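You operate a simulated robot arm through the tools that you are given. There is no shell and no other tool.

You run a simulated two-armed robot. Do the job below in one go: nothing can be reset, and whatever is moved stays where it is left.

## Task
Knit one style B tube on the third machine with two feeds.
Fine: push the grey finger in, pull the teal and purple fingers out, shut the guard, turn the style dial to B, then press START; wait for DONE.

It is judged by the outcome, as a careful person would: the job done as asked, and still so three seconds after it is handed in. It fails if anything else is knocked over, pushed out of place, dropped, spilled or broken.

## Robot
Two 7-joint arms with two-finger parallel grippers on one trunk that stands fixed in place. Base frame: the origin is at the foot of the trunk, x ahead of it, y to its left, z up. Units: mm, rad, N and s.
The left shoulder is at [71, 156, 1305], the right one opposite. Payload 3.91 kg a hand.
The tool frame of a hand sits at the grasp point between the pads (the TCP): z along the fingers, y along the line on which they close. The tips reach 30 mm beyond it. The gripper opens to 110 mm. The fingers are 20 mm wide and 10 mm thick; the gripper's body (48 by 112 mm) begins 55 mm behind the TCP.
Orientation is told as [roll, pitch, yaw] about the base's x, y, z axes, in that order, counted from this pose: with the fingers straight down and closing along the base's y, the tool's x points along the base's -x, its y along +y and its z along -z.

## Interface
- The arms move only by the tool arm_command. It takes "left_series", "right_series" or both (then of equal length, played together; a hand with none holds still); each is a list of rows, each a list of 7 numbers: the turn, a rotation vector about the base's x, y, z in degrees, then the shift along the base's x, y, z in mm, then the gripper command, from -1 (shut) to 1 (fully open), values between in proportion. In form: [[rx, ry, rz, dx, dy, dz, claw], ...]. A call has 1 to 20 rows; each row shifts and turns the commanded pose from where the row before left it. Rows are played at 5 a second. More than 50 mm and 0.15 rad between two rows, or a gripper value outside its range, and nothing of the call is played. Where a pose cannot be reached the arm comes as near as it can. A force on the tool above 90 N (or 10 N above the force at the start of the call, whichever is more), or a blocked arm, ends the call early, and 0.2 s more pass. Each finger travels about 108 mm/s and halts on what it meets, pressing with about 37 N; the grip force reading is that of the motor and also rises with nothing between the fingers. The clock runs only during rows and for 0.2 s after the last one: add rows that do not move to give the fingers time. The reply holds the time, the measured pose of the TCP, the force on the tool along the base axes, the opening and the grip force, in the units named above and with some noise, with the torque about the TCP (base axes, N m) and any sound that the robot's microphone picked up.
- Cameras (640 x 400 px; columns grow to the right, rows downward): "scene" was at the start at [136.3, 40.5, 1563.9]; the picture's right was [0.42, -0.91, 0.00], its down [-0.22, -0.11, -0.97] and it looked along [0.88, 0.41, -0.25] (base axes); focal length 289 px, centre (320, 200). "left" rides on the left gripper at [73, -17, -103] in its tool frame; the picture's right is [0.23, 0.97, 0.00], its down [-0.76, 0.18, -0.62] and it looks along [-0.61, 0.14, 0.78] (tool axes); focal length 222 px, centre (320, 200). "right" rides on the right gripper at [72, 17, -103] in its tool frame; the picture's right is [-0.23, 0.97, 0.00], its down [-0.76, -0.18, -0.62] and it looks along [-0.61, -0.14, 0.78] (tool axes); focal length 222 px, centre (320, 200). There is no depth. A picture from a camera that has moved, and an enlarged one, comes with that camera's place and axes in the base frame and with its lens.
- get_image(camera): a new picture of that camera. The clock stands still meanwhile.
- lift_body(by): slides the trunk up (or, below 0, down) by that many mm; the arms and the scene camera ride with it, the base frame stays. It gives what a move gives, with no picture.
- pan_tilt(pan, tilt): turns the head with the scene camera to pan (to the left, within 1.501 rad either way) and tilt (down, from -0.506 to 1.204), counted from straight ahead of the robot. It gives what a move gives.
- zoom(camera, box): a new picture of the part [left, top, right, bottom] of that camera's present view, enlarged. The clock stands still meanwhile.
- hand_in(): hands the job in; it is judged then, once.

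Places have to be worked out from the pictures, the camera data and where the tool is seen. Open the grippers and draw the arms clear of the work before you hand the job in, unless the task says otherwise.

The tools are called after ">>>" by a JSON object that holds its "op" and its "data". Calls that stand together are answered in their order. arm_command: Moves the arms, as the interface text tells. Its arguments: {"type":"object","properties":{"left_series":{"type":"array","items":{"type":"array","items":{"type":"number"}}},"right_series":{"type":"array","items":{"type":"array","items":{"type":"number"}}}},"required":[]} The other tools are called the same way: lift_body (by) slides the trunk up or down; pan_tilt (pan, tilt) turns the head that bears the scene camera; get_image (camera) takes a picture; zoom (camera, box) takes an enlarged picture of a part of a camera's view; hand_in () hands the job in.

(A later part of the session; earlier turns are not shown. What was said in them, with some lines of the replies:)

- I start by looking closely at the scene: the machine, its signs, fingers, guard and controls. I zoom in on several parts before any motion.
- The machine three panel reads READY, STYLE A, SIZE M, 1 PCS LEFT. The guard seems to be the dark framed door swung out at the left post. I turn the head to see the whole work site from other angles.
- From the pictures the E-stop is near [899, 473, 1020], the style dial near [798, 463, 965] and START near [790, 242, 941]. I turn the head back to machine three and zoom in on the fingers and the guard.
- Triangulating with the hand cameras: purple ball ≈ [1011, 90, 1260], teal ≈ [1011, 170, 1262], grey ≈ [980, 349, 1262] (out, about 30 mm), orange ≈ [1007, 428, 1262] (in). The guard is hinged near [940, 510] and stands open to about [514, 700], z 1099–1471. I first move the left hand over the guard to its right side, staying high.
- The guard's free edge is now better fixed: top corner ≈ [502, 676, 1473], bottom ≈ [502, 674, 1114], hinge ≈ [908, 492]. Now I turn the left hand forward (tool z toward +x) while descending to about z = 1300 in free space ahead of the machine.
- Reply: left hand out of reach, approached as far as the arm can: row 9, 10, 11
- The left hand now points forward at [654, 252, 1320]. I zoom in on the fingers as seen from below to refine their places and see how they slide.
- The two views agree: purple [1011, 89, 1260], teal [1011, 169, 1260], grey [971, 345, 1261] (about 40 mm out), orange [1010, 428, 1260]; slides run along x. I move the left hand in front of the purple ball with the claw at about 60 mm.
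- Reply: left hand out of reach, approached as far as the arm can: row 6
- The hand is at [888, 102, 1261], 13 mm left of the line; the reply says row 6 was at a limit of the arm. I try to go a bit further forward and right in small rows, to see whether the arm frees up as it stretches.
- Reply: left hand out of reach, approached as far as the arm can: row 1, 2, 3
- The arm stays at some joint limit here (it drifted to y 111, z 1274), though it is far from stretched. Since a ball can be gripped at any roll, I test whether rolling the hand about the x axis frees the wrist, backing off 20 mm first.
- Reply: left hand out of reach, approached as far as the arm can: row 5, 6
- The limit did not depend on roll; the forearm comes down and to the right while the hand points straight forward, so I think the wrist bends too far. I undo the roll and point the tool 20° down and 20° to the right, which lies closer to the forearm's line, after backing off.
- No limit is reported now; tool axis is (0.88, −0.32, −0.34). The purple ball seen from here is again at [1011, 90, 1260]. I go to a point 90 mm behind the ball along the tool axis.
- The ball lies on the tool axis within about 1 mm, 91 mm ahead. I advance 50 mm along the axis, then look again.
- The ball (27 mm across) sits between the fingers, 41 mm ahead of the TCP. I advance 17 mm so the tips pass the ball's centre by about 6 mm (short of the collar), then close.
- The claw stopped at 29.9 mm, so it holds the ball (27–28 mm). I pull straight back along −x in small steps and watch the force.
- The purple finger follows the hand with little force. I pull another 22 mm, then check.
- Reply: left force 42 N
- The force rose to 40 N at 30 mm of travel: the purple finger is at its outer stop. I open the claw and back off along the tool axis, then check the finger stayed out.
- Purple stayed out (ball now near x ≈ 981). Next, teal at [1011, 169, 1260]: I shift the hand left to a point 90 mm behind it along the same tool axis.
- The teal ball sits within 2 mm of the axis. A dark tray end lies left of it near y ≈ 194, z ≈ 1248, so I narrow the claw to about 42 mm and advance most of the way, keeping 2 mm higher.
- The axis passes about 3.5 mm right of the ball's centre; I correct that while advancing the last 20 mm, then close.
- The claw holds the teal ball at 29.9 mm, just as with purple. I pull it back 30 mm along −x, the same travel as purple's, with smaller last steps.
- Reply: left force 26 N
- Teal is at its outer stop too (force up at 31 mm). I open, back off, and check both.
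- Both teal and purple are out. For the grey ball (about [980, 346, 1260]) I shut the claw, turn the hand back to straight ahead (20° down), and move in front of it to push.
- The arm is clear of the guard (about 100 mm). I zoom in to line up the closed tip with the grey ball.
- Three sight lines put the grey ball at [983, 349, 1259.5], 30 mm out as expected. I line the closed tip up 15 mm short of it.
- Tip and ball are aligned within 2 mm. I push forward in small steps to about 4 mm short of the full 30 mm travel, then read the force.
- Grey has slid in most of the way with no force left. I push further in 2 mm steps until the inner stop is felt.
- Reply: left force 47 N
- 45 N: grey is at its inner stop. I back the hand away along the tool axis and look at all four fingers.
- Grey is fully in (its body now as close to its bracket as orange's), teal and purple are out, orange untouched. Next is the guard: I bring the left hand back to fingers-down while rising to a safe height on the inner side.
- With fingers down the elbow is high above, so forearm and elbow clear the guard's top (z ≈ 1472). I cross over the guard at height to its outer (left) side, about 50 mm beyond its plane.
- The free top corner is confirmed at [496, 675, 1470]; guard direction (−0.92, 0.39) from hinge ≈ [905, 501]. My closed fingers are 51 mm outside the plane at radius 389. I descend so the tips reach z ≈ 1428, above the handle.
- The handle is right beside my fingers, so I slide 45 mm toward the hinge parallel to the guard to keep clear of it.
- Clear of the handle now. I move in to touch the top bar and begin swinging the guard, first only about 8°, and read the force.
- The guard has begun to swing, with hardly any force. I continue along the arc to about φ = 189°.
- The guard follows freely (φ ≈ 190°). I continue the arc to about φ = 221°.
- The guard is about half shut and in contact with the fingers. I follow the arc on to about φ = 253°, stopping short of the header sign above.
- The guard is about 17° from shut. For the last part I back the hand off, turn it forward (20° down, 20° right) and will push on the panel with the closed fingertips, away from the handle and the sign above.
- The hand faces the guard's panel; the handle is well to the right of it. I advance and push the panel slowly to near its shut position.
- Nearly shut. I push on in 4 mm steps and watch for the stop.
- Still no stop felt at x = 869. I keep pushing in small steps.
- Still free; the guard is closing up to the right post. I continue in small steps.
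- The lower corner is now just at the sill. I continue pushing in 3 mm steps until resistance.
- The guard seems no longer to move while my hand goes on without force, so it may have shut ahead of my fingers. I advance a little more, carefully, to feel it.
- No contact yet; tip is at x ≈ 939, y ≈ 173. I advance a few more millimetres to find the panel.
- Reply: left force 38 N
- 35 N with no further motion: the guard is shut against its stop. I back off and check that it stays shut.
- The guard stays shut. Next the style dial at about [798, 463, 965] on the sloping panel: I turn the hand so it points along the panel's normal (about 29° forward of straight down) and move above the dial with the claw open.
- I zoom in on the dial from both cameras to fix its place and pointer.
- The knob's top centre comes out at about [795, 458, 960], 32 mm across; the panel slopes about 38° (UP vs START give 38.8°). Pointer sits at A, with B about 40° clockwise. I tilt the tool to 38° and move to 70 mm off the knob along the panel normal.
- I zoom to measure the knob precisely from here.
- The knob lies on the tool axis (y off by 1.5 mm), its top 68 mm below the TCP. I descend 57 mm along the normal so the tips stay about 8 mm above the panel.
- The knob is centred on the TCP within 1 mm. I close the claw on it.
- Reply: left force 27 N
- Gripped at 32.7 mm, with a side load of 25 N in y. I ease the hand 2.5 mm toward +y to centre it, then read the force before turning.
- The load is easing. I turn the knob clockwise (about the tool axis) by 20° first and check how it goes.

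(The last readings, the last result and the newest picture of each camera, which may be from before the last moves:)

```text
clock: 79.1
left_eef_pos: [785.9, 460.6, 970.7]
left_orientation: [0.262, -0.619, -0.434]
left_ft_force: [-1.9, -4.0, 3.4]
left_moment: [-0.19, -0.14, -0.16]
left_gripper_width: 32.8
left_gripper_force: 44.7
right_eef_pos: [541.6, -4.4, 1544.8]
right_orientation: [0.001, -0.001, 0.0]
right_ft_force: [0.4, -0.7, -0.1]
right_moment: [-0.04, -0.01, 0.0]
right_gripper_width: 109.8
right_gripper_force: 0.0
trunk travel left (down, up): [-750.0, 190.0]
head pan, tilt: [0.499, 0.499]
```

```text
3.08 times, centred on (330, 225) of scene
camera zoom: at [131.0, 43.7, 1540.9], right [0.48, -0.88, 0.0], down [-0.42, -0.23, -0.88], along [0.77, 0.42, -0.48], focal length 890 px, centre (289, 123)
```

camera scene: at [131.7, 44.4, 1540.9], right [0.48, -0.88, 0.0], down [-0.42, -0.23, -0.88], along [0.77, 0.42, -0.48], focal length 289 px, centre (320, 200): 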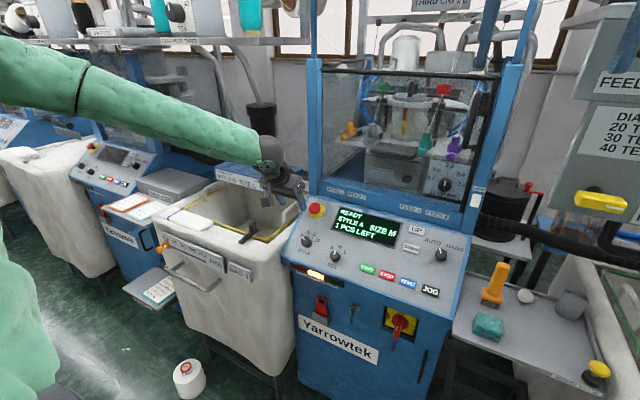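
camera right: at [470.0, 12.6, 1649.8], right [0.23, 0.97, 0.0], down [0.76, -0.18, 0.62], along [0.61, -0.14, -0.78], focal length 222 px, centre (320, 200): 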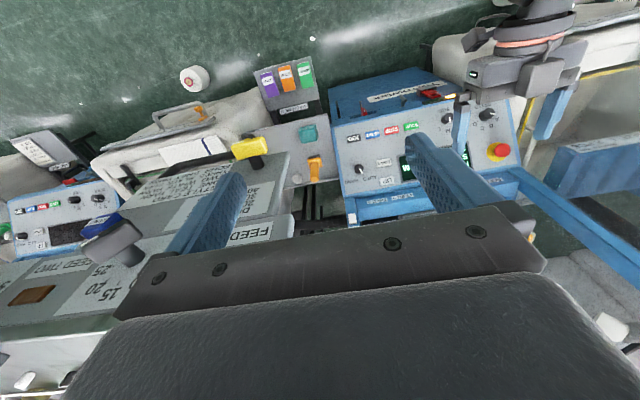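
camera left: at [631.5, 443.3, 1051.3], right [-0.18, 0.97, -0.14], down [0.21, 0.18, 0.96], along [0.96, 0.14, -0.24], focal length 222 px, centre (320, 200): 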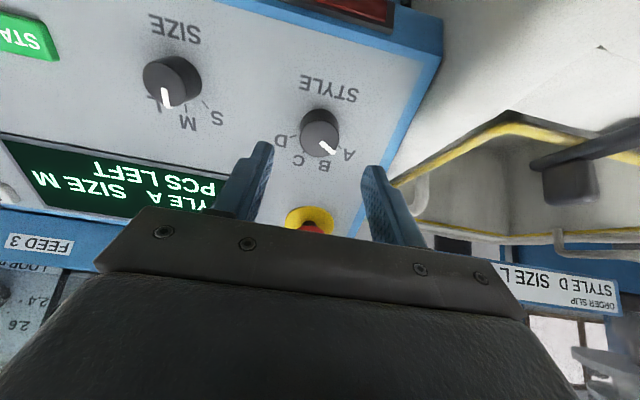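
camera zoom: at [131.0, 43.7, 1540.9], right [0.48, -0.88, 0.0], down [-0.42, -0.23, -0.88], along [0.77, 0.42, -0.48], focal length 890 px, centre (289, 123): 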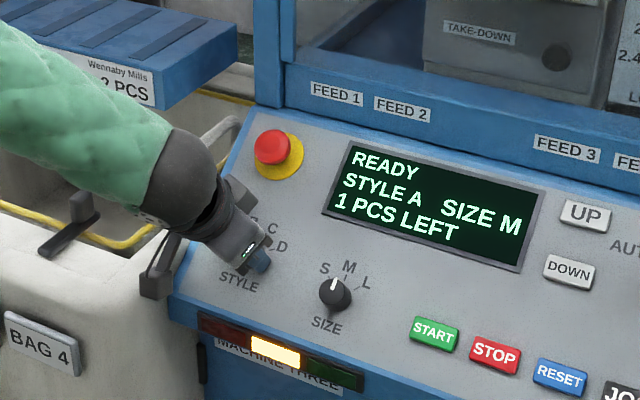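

The knob turns with the claw; the pointer is between A and B. I turn a further 20°.

>>> {"op": "arm_command", "data": {"left_series": [[4.1, 0, -5.25, 0, 0, 0, -1], [4.1, 0, -5.25, 0, 0, 0, -1], [4.1, 0, -5.25, 0, 0, 0, -1], [0, 0, 0, 0, 0, 0, -1]]}}

>>> {"op": "zoom", "data": {"camera": "left", "box": [220, 100, 420, 260]}}

>>> {"op": "zoom", "data": {"camera": "scene", "box": [260, 160, 400, 290]}}

```text
clock: 80.1
left_eef_pos: [785.9, 460.4, 971.0]
left_orientation: [0.466, -0.496, -0.819]
left_ft_force: [0.8, -8.4, 0.8]
left_moment: [-0.04, 0.07, -0.07]
left_gripper_width: 33.1
left_gripper_force: 44.8
right_eef_pos: [542.8, -3.6, 1545.2]
right_orientation: [-0.001, -0.001, 0.001]
right_ft_force: [-0.1, 0.2, 0.1]
right_moment: [0.0, 0.01, -0.01]
right_gripper_width: 109.9
right_gripper_force: 0.0
trunk travel left (down, up): [-750.0, 190.0]
head pan, tilt: [0.499, 0.499]
```

```text
2.50 times, centred on (320, 180) of left
camera zoom: at [669.9, 493.0, 1010.7], right [0.36, 0.89, 0.28], down [0.16, -0.35, 0.92], along [0.92, -0.28, -0.27], focal length 555 px, centre (320, 250)
```

zoom: 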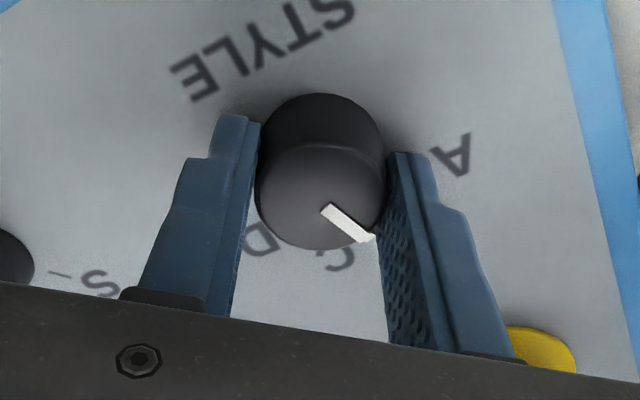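

```text
3.08 times, centred on (330, 225) of scene
camera zoom: at [131.7, 43.5, 1540.8], right [0.48, -0.88, 0.0], down [-0.42, -0.23, -0.88], along [0.77, 0.42, -0.48], focal length 890 px, centre (289, 123)
```

zoom: 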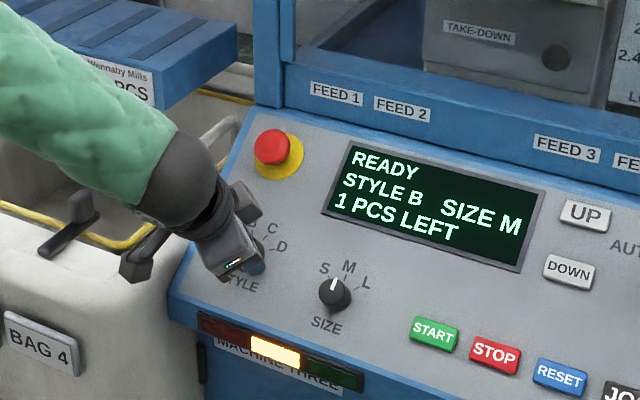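

The display now reads STYLE B. I open the claw, lift off along the normal and check where the pointer stands.

>>> {"op": "arm_command", "data": {"left_series": [[0, 0, 0, 0, 0, 0, -0.3], [0, 0, 0, 0, 0, 0, 0.0], [0, 0, 0, 0, 0, 0, 0.0], [0, 0, 0, -9.3, 0, 11.8, 0.0], [0, 0, 0, -12.3, 0, 15.7, 0.0], [0, 0, 0, -18.5, 0, 23.6, 0.0], [0, 0, 0, -18.5, 0, 23.6, 0.0], [0, 0, 0, 0, 0, 0, 0.0]]}}

>>> {"op": "zoom", "data": {"camera": "left", "box": [220, 60, 420, 220]}}

>>> {"op": "zoom", "data": {"camera": "scene", "box": [260, 160, 400, 290]}}

```text
clock: 81.9
left_eef_pos: [729.1, 461.1, 1044.5]
left_orientation: [0.463, -0.494, -0.815]
left_ft_force: [-0.5, -0.4, -0.8]
left_moment: [0.0, -0.01, 0.02]
left_gripper_width: 54.8
left_gripper_force: 0.1
right_eef_pos: [544.5, -2.8, 1544.3]
right_orientation: [-0.001, 0.001, 0.0]
right_ft_force: [-0.1, -0.2, -0.6]
right_moment: [-0.04, 0.03, -0.04]
right_gripper_width: 110.2
right_gripper_force: 0.1
trunk travel left (down, up): [-750.0, 190.0]
head pan, tilt: [0.499, 0.499]
```

```text
2.50 times, centred on (320, 140) of left
camera zoom: at [613.4, 493.7, 1083.7], right [0.36, 0.89, 0.28], down [0.17, -0.35, 0.92], along [0.92, -0.28, -0.27], focal length 555 px, centre (320, 350)
```

zoom: 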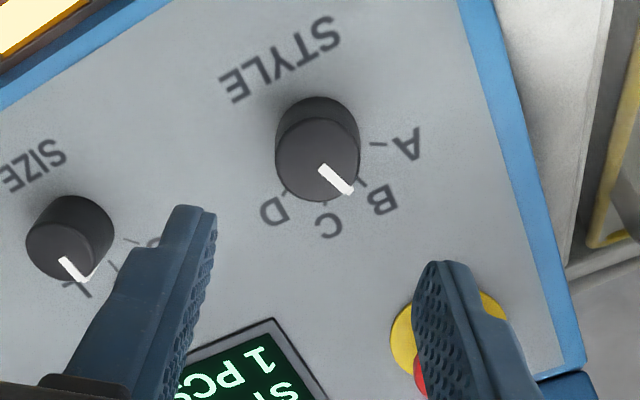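

```text
3.08 times, centred on (330, 225) of scene
camera zoom: at [132.8, 44.2, 1540.7], right [0.48, -0.88, 0.0], down [-0.42, -0.23, -0.88], along [0.77, 0.42, -0.48], focal length 890 px, centre (289, 123)
```

zoom: 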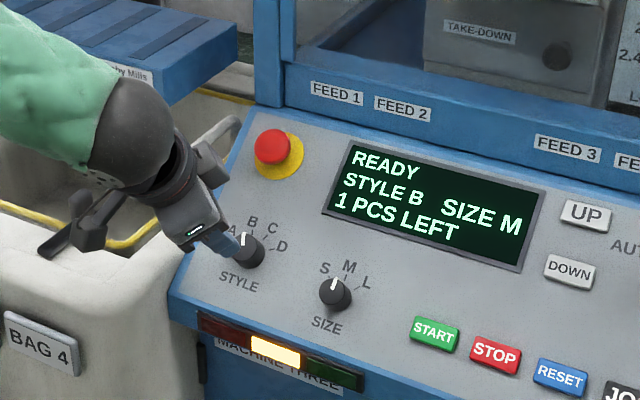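

Pointer and display both show B. Now I shut the claw, turn the hand back by 40° and move above START (about [796, 240.5, 935.5]), staying well off the panel.

>>> {"op": "arm_command", "data": {"left_series": [[-4.1, 0, 5.25, 2, -37, -4, -0.3], [-4.1, 0, 5.25, 2, -37, -4, -1], [-4.1, 0, 5.25, 2, -37, -4, -1], [-4.1, 0, 5.25, 2, -37, -4, -1], [-4.1, 0, 5.25, 2, -37, -4, -1], [-4.1, 0, 5.25, 2, -36, -4, -1], [0, 0, 0, 0, 0, 0, -1]]}}

>>> {"op": "get_image", "data": {"camera": "left"}}

>>> {"op": "get_image", "data": {"camera": "scene"}}

>>> {"op": "zoom", "data": {"camera": "scene", "box": [300, 50, 540, 220]}}

```text
clock: 83.5
left_eef_pos: [738.2, 240.9, 1023.5]
left_orientation: [-0.001, -0.664, 0.003]
left_ft_force: [1.1, -0.2, 0.1]
left_moment: [-0.02, 0.01, 0.04]
left_gripper_width: 0.0
left_gripper_force: 36.9
right_eef_pos: [541.2, -1.3, 1544.2]
right_orientation: [0.001, 0.001, 0.0]
right_ft_force: [0.2, -0.1, 0.6]
right_moment: [0.0, -0.01, 0.0]
right_gripper_width: 109.8
right_gripper_force: 0.0
trunk travel left (down, up): [-750.0, 190.0]
head pan, tilt: [0.499, 0.499]
```

```text
taken
camera left: at [617.8, 223.3, 1059.2], right [-0.18, 0.97, -0.14], down [0.21, 0.18, 0.96], along [0.96, 0.14, -0.24], focal length 222 px, centre (320, 200)
```

left: 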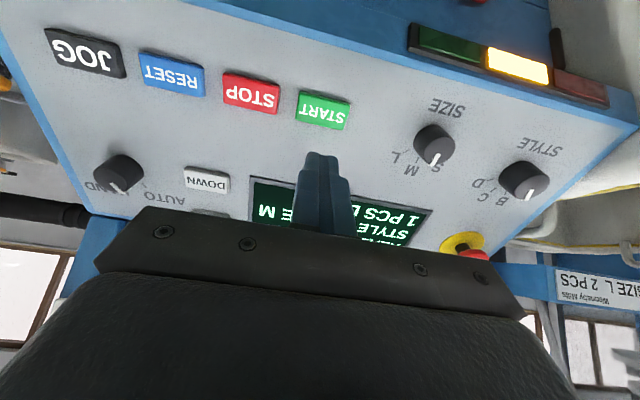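

```text
taken
camera scene: at [131.2, 45.2, 1540.8], right [0.48, -0.88, 0.0], down [-0.42, -0.23, -0.88], along [0.77, 0.42, -0.48], focal length 289 px, centre (320, 200)
```

scene: 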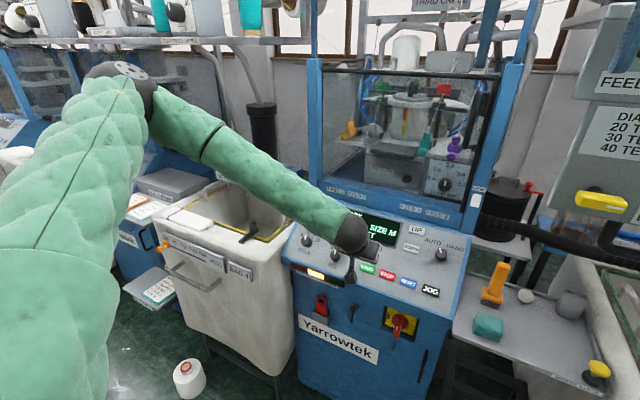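

```text
2.35 times, centred on (420, 135) of scene
camera zoom: at [131.2, 45.2, 1540.8], right [0.48, -0.88, 0.0], down [-0.42, -0.23, -0.88], along [0.77, 0.42, -0.48], focal length 681 px, centre (85, 353)
```

zoom: 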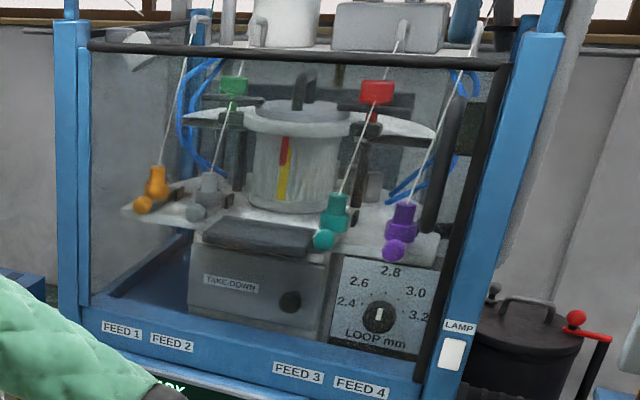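

Guard shut, fingers as asked. START's centre lies at about [794, 240, 934.5]. I move the closed tip to about 12 mm above it.

>>> {"op": "arm_command", "data": {"left_series": [[0, 0, 0, 10, -0.3, -18.5, -1], [0, 0, 0, 10, -0.3, -18.5, -1], [0, 0, 0, 10, -0.3, -18.4, -1], [0, 0, 0, 0, 0, 0, -1]]}}

>>> {"op": "zoom", "data": {"camera": "left", "box": [200, 60, 440, 220]}}

>>> {"op": "zoom", "data": {"camera": "scene", "box": [310, 190, 450, 300]}}

```text
clock: 84.5
left_eef_pos: [769.1, 238.7, 967.0]
left_orientation: [-0.001, -0.665, 0.003]
left_ft_force: [-0.7, 0.3, -0.1]
left_moment: [-0.01, 0.01, 0.02]
left_gripper_width: 0.0
left_gripper_force: 37.2
right_eef_pos: [541.8, -2.7, 1545.3]
right_orientation: [0.0, 0.0, -0.001]
right_ft_force: [0.4, -0.5, 0.0]
right_moment: [0.02, -0.02, -0.01]
right_gripper_width: 110.0
right_gripper_force: 0.0
trunk travel left (down, up): [-750.0, 190.0]
head pan, tilt: [0.499, 0.499]
```

```text
2.50 times, centred on (320, 140) of left
camera zoom: at [647.3, 221.9, 1002.8], right [-0.18, 0.97, -0.14], down [0.21, 0.18, 0.96], along [0.96, 0.14, -0.24], focal length 555 px, centre (320, 350)
```

zoom: 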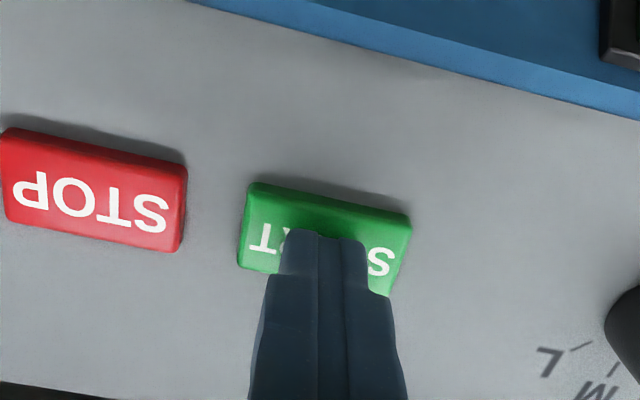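

```text
3.64 times, centred on (380, 245) of scene
camera zoom: at [131.6, 44.8, 1540.8], right [0.48, -0.88, 0.0], down [-0.42, -0.23, -0.88], along [0.77, 0.42, -0.48], focal length 1052 px, centre (102, 36)
```

zoom: 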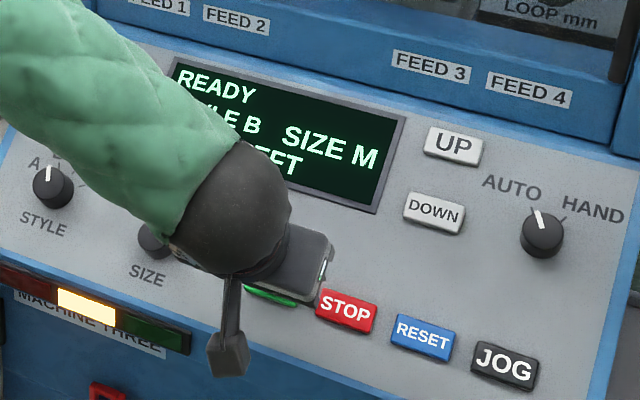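

The tip is right over START. I press along the normal in small steps, watching force and display.

>>> {"op": "arm_command", "data": {"left_series": [[0, 0, 0, 3.1, 0, -3.9, -1], [0, 0, 0, 2.5, 0, -3.1, -1], [0, 0, 0, 1.2, 0, -1.6, -1], [0, 0, 0, 0, 0, 0, -1]]}}

>>> {"op": "zoom", "data": {"camera": "scene", "box": [310, 190, 450, 300]}}

```text
clock: 85.5
left_eef_pos: [774.7, 239.7, 961.2]
left_orientation: [-0.002, -0.666, 0.003]
left_ft_force: [-14.6, 4.4, 11.8]
left_moment: [0.08, 0.08, 0.08]
left_gripper_width: 0.2
left_gripper_force: 37.5
right_eef_pos: [539.3, -2.1, 1544.8]
right_orientation: [-0.001, -0.002, 0.0]
right_ft_force: [0.3, -0.5, 0.1]
right_moment: [0.01, -0.01, -0.02]
right_gripper_width: 110.1
right_gripper_force: 0.1
trunk travel left (down, up): [-750.0, 190.0]
head pan, tilt: [0.499, 0.499]
heard: click
```

```text
3.64 times, centred on (380, 245) of scene
camera zoom: at [128.9, 44.5, 1541.2], right [0.48, -0.88, 0.0], down [-0.42, -0.23, -0.88], along [0.77, 0.42, -0.48], focal length 1052 px, centre (102, 36)
```

zoom: 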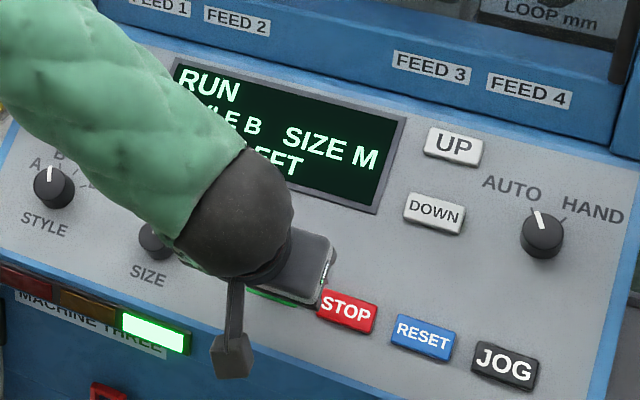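

A click was heard, the display says RUN and the green lamp is lit. I lift off along the normal and let it run.

>>> {"op": "arm_command", "data": {"left_series": [[0, 0, 0, -6.2, 0, 7.9, -1], [0, 0, 0, -15, 0, 20, -1], [0, 0, 0, -18, 0, 24, -1], [0, 0, 0, -20, 10, 30, -1], [0, 0, 0, -20, 20, 35, -1], [0, 0, 0, -20, 20, 35, -1], [0, 0, 0, -20, 20, 35, -1], [0, 0, 0, 0, 20, 35, -1], [0, 0, 0, 0, 0, 0, -1]]}}

>>> {"op": "get_image", "data": {"camera": "scene"}}

>>> {"op": "zoom", "data": {"camera": "scene", "box": [280, 150, 480, 300]}}

```text
clock: 87.5
left_eef_pos: [661.6, 326.6, 1181.5]
left_orientation: [-0.001, -0.663, 0.001]
left_ft_force: [-1.5, -0.3, 0.2]
left_moment: [0.03, 0.01, 0.01]
left_gripper_width: 0.1
left_gripper_force: 36.9
right_eef_pos: [543.8, -4.4, 1544.4]
right_orientation: [0.001, 0.003, -0.002]
right_ft_force: [-0.3, -1.0, 0.3]
right_moment: [0.02, -0.01, -0.04]
right_gripper_width: 109.9
right_gripper_force: 0.1
trunk travel left (down, up): [-750.0, 190.0]
head pan, tilt: [0.499, 0.499]
```

```text
taken
camera scene: at [132.8, 44.1, 1540.7], right [0.48, -0.88, 0.0], down [-0.42, -0.23, -0.88], along [0.77, 0.42, -0.48], focal length 289 px, centre (320, 200)
```

scene: 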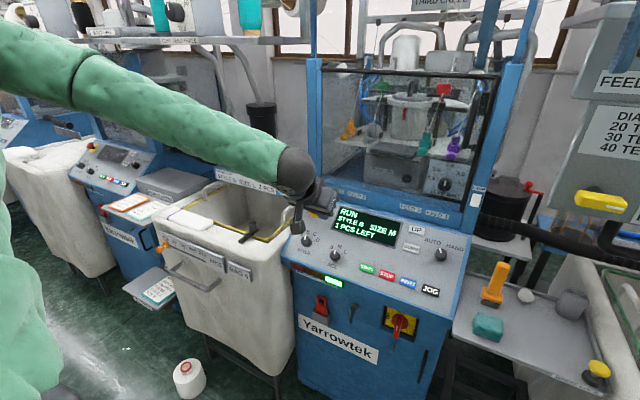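

```text
2.67 times, centred on (380, 225) of scene
camera zoom: at [132.8, 44.1, 1540.7], right [0.48, -0.88, 0.0], down [-0.42, -0.23, -0.88], along [0.77, 0.42, -0.48], focal length 771 px, centre (160, 133)
```

zoom: 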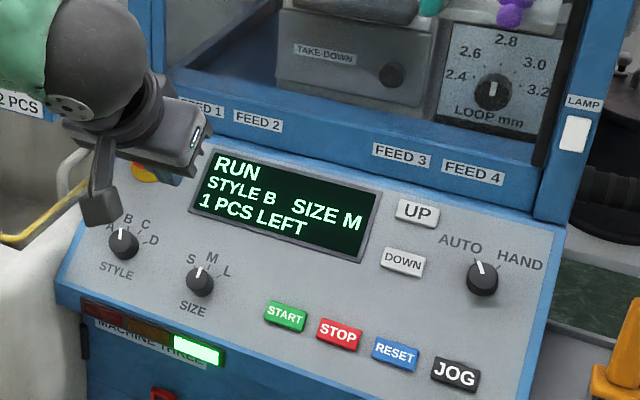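

Machine three is running STYLE B. While it runs I draw the left hand up and away from the panel and open the claw.

>>> {"op": "arm_command", "data": {"left_series": [[0, 0, 0, -5, 0, 40, -1], [0, 0, 0, -5, 0, 40, -0.5], [0, 7.5, 0, 0, 5, 40, 0], [0, 7.5, 0, 0, 5, 40, 0.5], [0, 7.5, 0, 0, 5, 40, 1], [0, 7.5, 0, 0, 5, 40, 1], [0, 7.9, 0, 0, 5, 40, 1], [0, 0, 0, 0, 5, 40, 1], [0, 0, 0, 0, 5, 40, 1], [0, 0, 0, 0, 0, 0, 1], [0, 0, 0, 0, 0, 0, 1], [0, 0, 0, 0, 0, 0, 1], [0, 0, 0, 0, 0, 0, 1], [0, 0, 0, 0, 0, 0, 1], [0, 0, 0, 0, 0, 0, 1]]}}

>>> {"op": "get_image", "data": {"camera": "scene"}}

>>> {"op": "zoom", "data": {"camera": "scene", "box": [280, 150, 480, 300]}}

```text
clock: 90.7
left_eef_pos: [647.3, 362.7, 1539.3]
left_orientation: [0.0, -0.005, 0.0]
left_ft_force: [-0.2, 0.2, 0.1]
left_moment: [-0.02, -0.02, 0.0]
left_gripper_width: 109.9
left_gripper_force: 0.0
right_eef_pos: [541.5, -4.0, 1544.4]
right_orientation: [0.0, 0.0, 0.0]
right_ft_force: [0.0, 0.0, -0.2]
right_moment: [-0.02, -0.01, -0.01]
right_gripper_width: 110.1
right_gripper_force: 0.0
trunk travel left (down, up): [-750.0, 190.0]
head pan, tilt: [0.499, 0.499]
```

```text
taken
camera scene: at [131.6, 44.0, 1540.8], right [0.48, -0.88, 0.0], down [-0.42, -0.23, -0.88], along [0.77, 0.42, -0.48], focal length 289 px, centre (320, 200)
```

scene: 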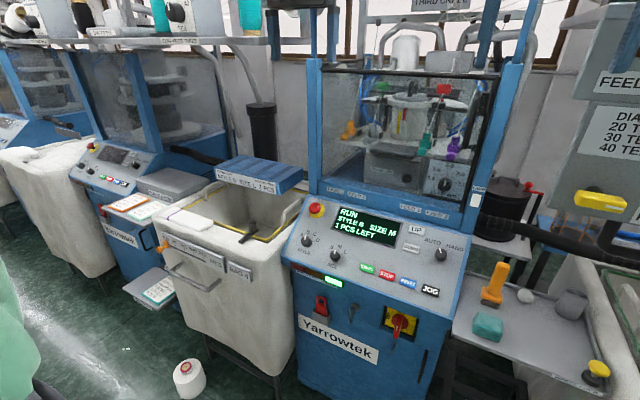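

```text
2.67 times, centred on (380, 225) of scene
camera zoom: at [131.6, 44.0, 1540.8], right [0.48, -0.88, 0.0], down [-0.42, -0.23, -0.88], along [0.77, 0.42, -0.48], focal length 771 px, centre (160, 133)
```

zoom: 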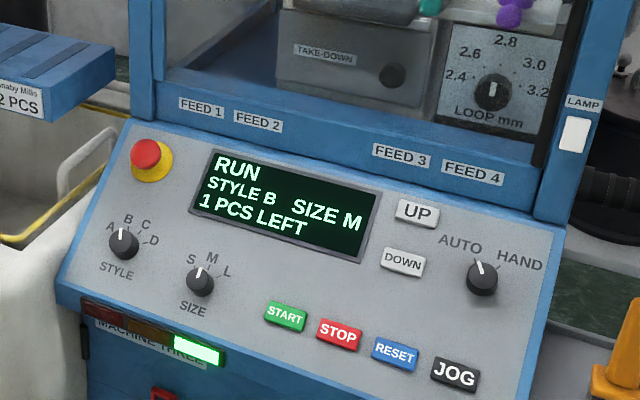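

The hand is clear and the machine is still in RUN. I wait with rows that do not move.

>>> {"op": "arm_command", "data": {"left_series": [[0, 0, 0, 0, 0, 0, 1], [0, 0, 0, 0, 0, 0, 1], [0, 0, 0, 0, 0, 0, 1], [0, 0, 0, 0, 0, 0, 1], [0, 0, 0, 0, 0, 0, 1], [0, 0, 0, 0, 0, 0, 1], [0, 0, 0, 0, 0, 0, 1], [0, 0, 0, 0, 0, 0, 1], [0, 0, 0, 0, 0, 0, 1], [0, 0, 0, 0, 0, 0, 1], [0, 0, 0, 0, 0, 0, 1], [0, 0, 0, 0, 0, 0, 1], [0, 0, 0, 0, 0, 0, 1], [0, 0, 0, 0, 0, 0, 1], [0, 0, 0, 0, 0, 0, 1], [0, 0, 0, 0, 0, 0, 1], [0, 0, 0, 0, 0, 0, 1], [0, 0, 0, 0, 0, 0, 1], [0, 0, 0, 0, 0, 0, 1], [0, 0, 0, 0, 0, 0, 1]]}}

>>> {"op": "zoom", "data": {"camera": "scene", "box": [280, 150, 480, 300]}}

```text
clock: 94.9
left_eef_pos: [645.9, 363.6, 1539.9]
left_orientation: [0.0, -0.004, 0.002]
left_ft_force: [0.2, 0.9, -0.1]
left_moment: [-0.01, -0.01, -0.02]
left_gripper_width: 110.1
left_gripper_force: 0.1
right_eef_pos: [542.9, -2.8, 1544.4]
right_orientation: [0.0, 0.0, 0.001]
right_ft_force: [0.3, 0.7, -0.2]
right_moment: [-0.03, 0.01, 0.02]
right_gripper_width: 109.9
right_gripper_force: 0.1
trunk travel left (down, up): [-750.0, 190.0]
head pan, tilt: [0.499, 0.499]
```

```text
2.67 times, centred on (380, 225) of scene
camera zoom: at [131.6, 44.2, 1540.8], right [0.48, -0.88, 0.0], down [-0.42, -0.23, -0.88], along [0.77, 0.42, -0.48], focal length 771 px, centre (160, 133)
```

zoom: 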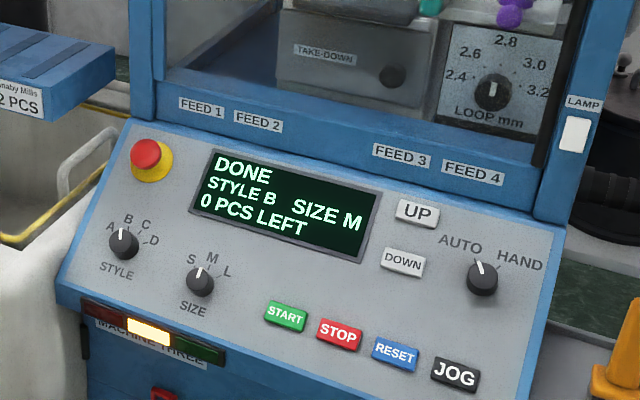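

The display reads DONE, STYLE B, 0 PCS LEFT. I take one last look over the whole machine before handing in.

>>> {"op": "pan_tilt", "data": {"pan": 0.4, "tilt": 0.35}}

>>> {"op": "get_image", "data": {"camera": "scene"}}

>>> {"op": "zoom", "data": {"camera": "scene", "box": [260, 90, 480, 250]}}

```text
clock: 95.6
left_eef_pos: [646.4, 362.9, 1540.5]
left_orientation: [0.001, -0.003, 0.002]
left_ft_force: [0.1, 0.2, -1.1]
left_moment: [-0.02, -0.02, -0.03]
left_gripper_width: 109.9
left_gripper_force: 0.0
right_eef_pos: [541.9, -3.2, 1544.9]
right_orientation: [0.001, 0.001, -0.001]
right_ft_force: [0.5, -0.2, 0.5]
right_moment: [0.0, 0.01, -0.02]
right_gripper_width: 110.2
right_gripper_force: 0.1
trunk travel left (down, up): [-750.0, 190.0]
head pan, tilt: [0.4, 0.351]
```

```text
taken
camera scene: at [137.5, 36.9, 1554.4], right [0.39, -0.92, 0.0], down [-0.32, -0.13, -0.94], along [0.86, 0.37, -0.34], focal length 289 px, centre (320, 200)
```

scene: 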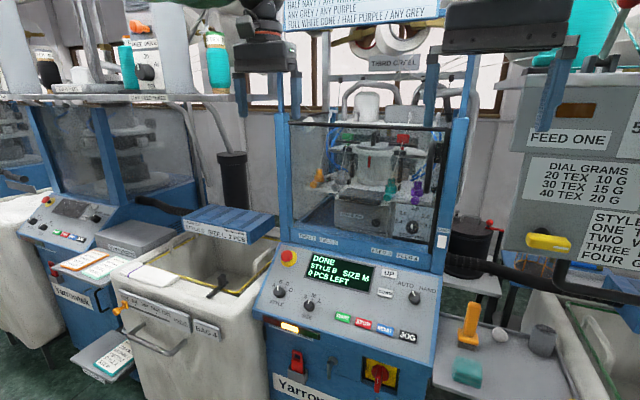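

```text
2.50 times, centred on (370, 170) of scene
camera zoom: at [137.5, 36.9, 1554.4], right [0.39, -0.92, 0.0], down [-0.32, -0.13, -0.94], along [0.86, 0.37, -0.34], focal length 723 px, centre (195, 275)
```

zoom: 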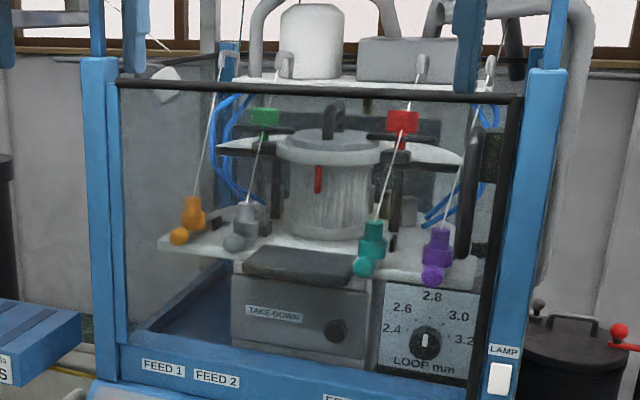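

DONE is shown, the guard is shut, orange and grey are in, teal and purple are out. Both grippers are open and clear of the work, and nothing else looks disturbed, so I hand in.

>>> {"op": "hand_in", "data": {}}

```text
The job is handed in.
```

The third machine has knitted the one style B tube. Its display reads DONE, STYLE B, SIZE M, 0 PCS LEFT, and I have handed the job in.

- **Fingers:** I pushed grey in and pulled teal and purple out, each to its stop. Orange was already in and I did not touch it, so two feeds were knitting.
- **Guard:** I swung it shut against its stop, and it stayed shut.
- **Style dial and START:** I turned the dial from A to B, then pressed START. The machine went to RUN and finished.

I opened both grippers and left the arms clear of the work. In the last pictures, nothing else looked moved or knocked over.
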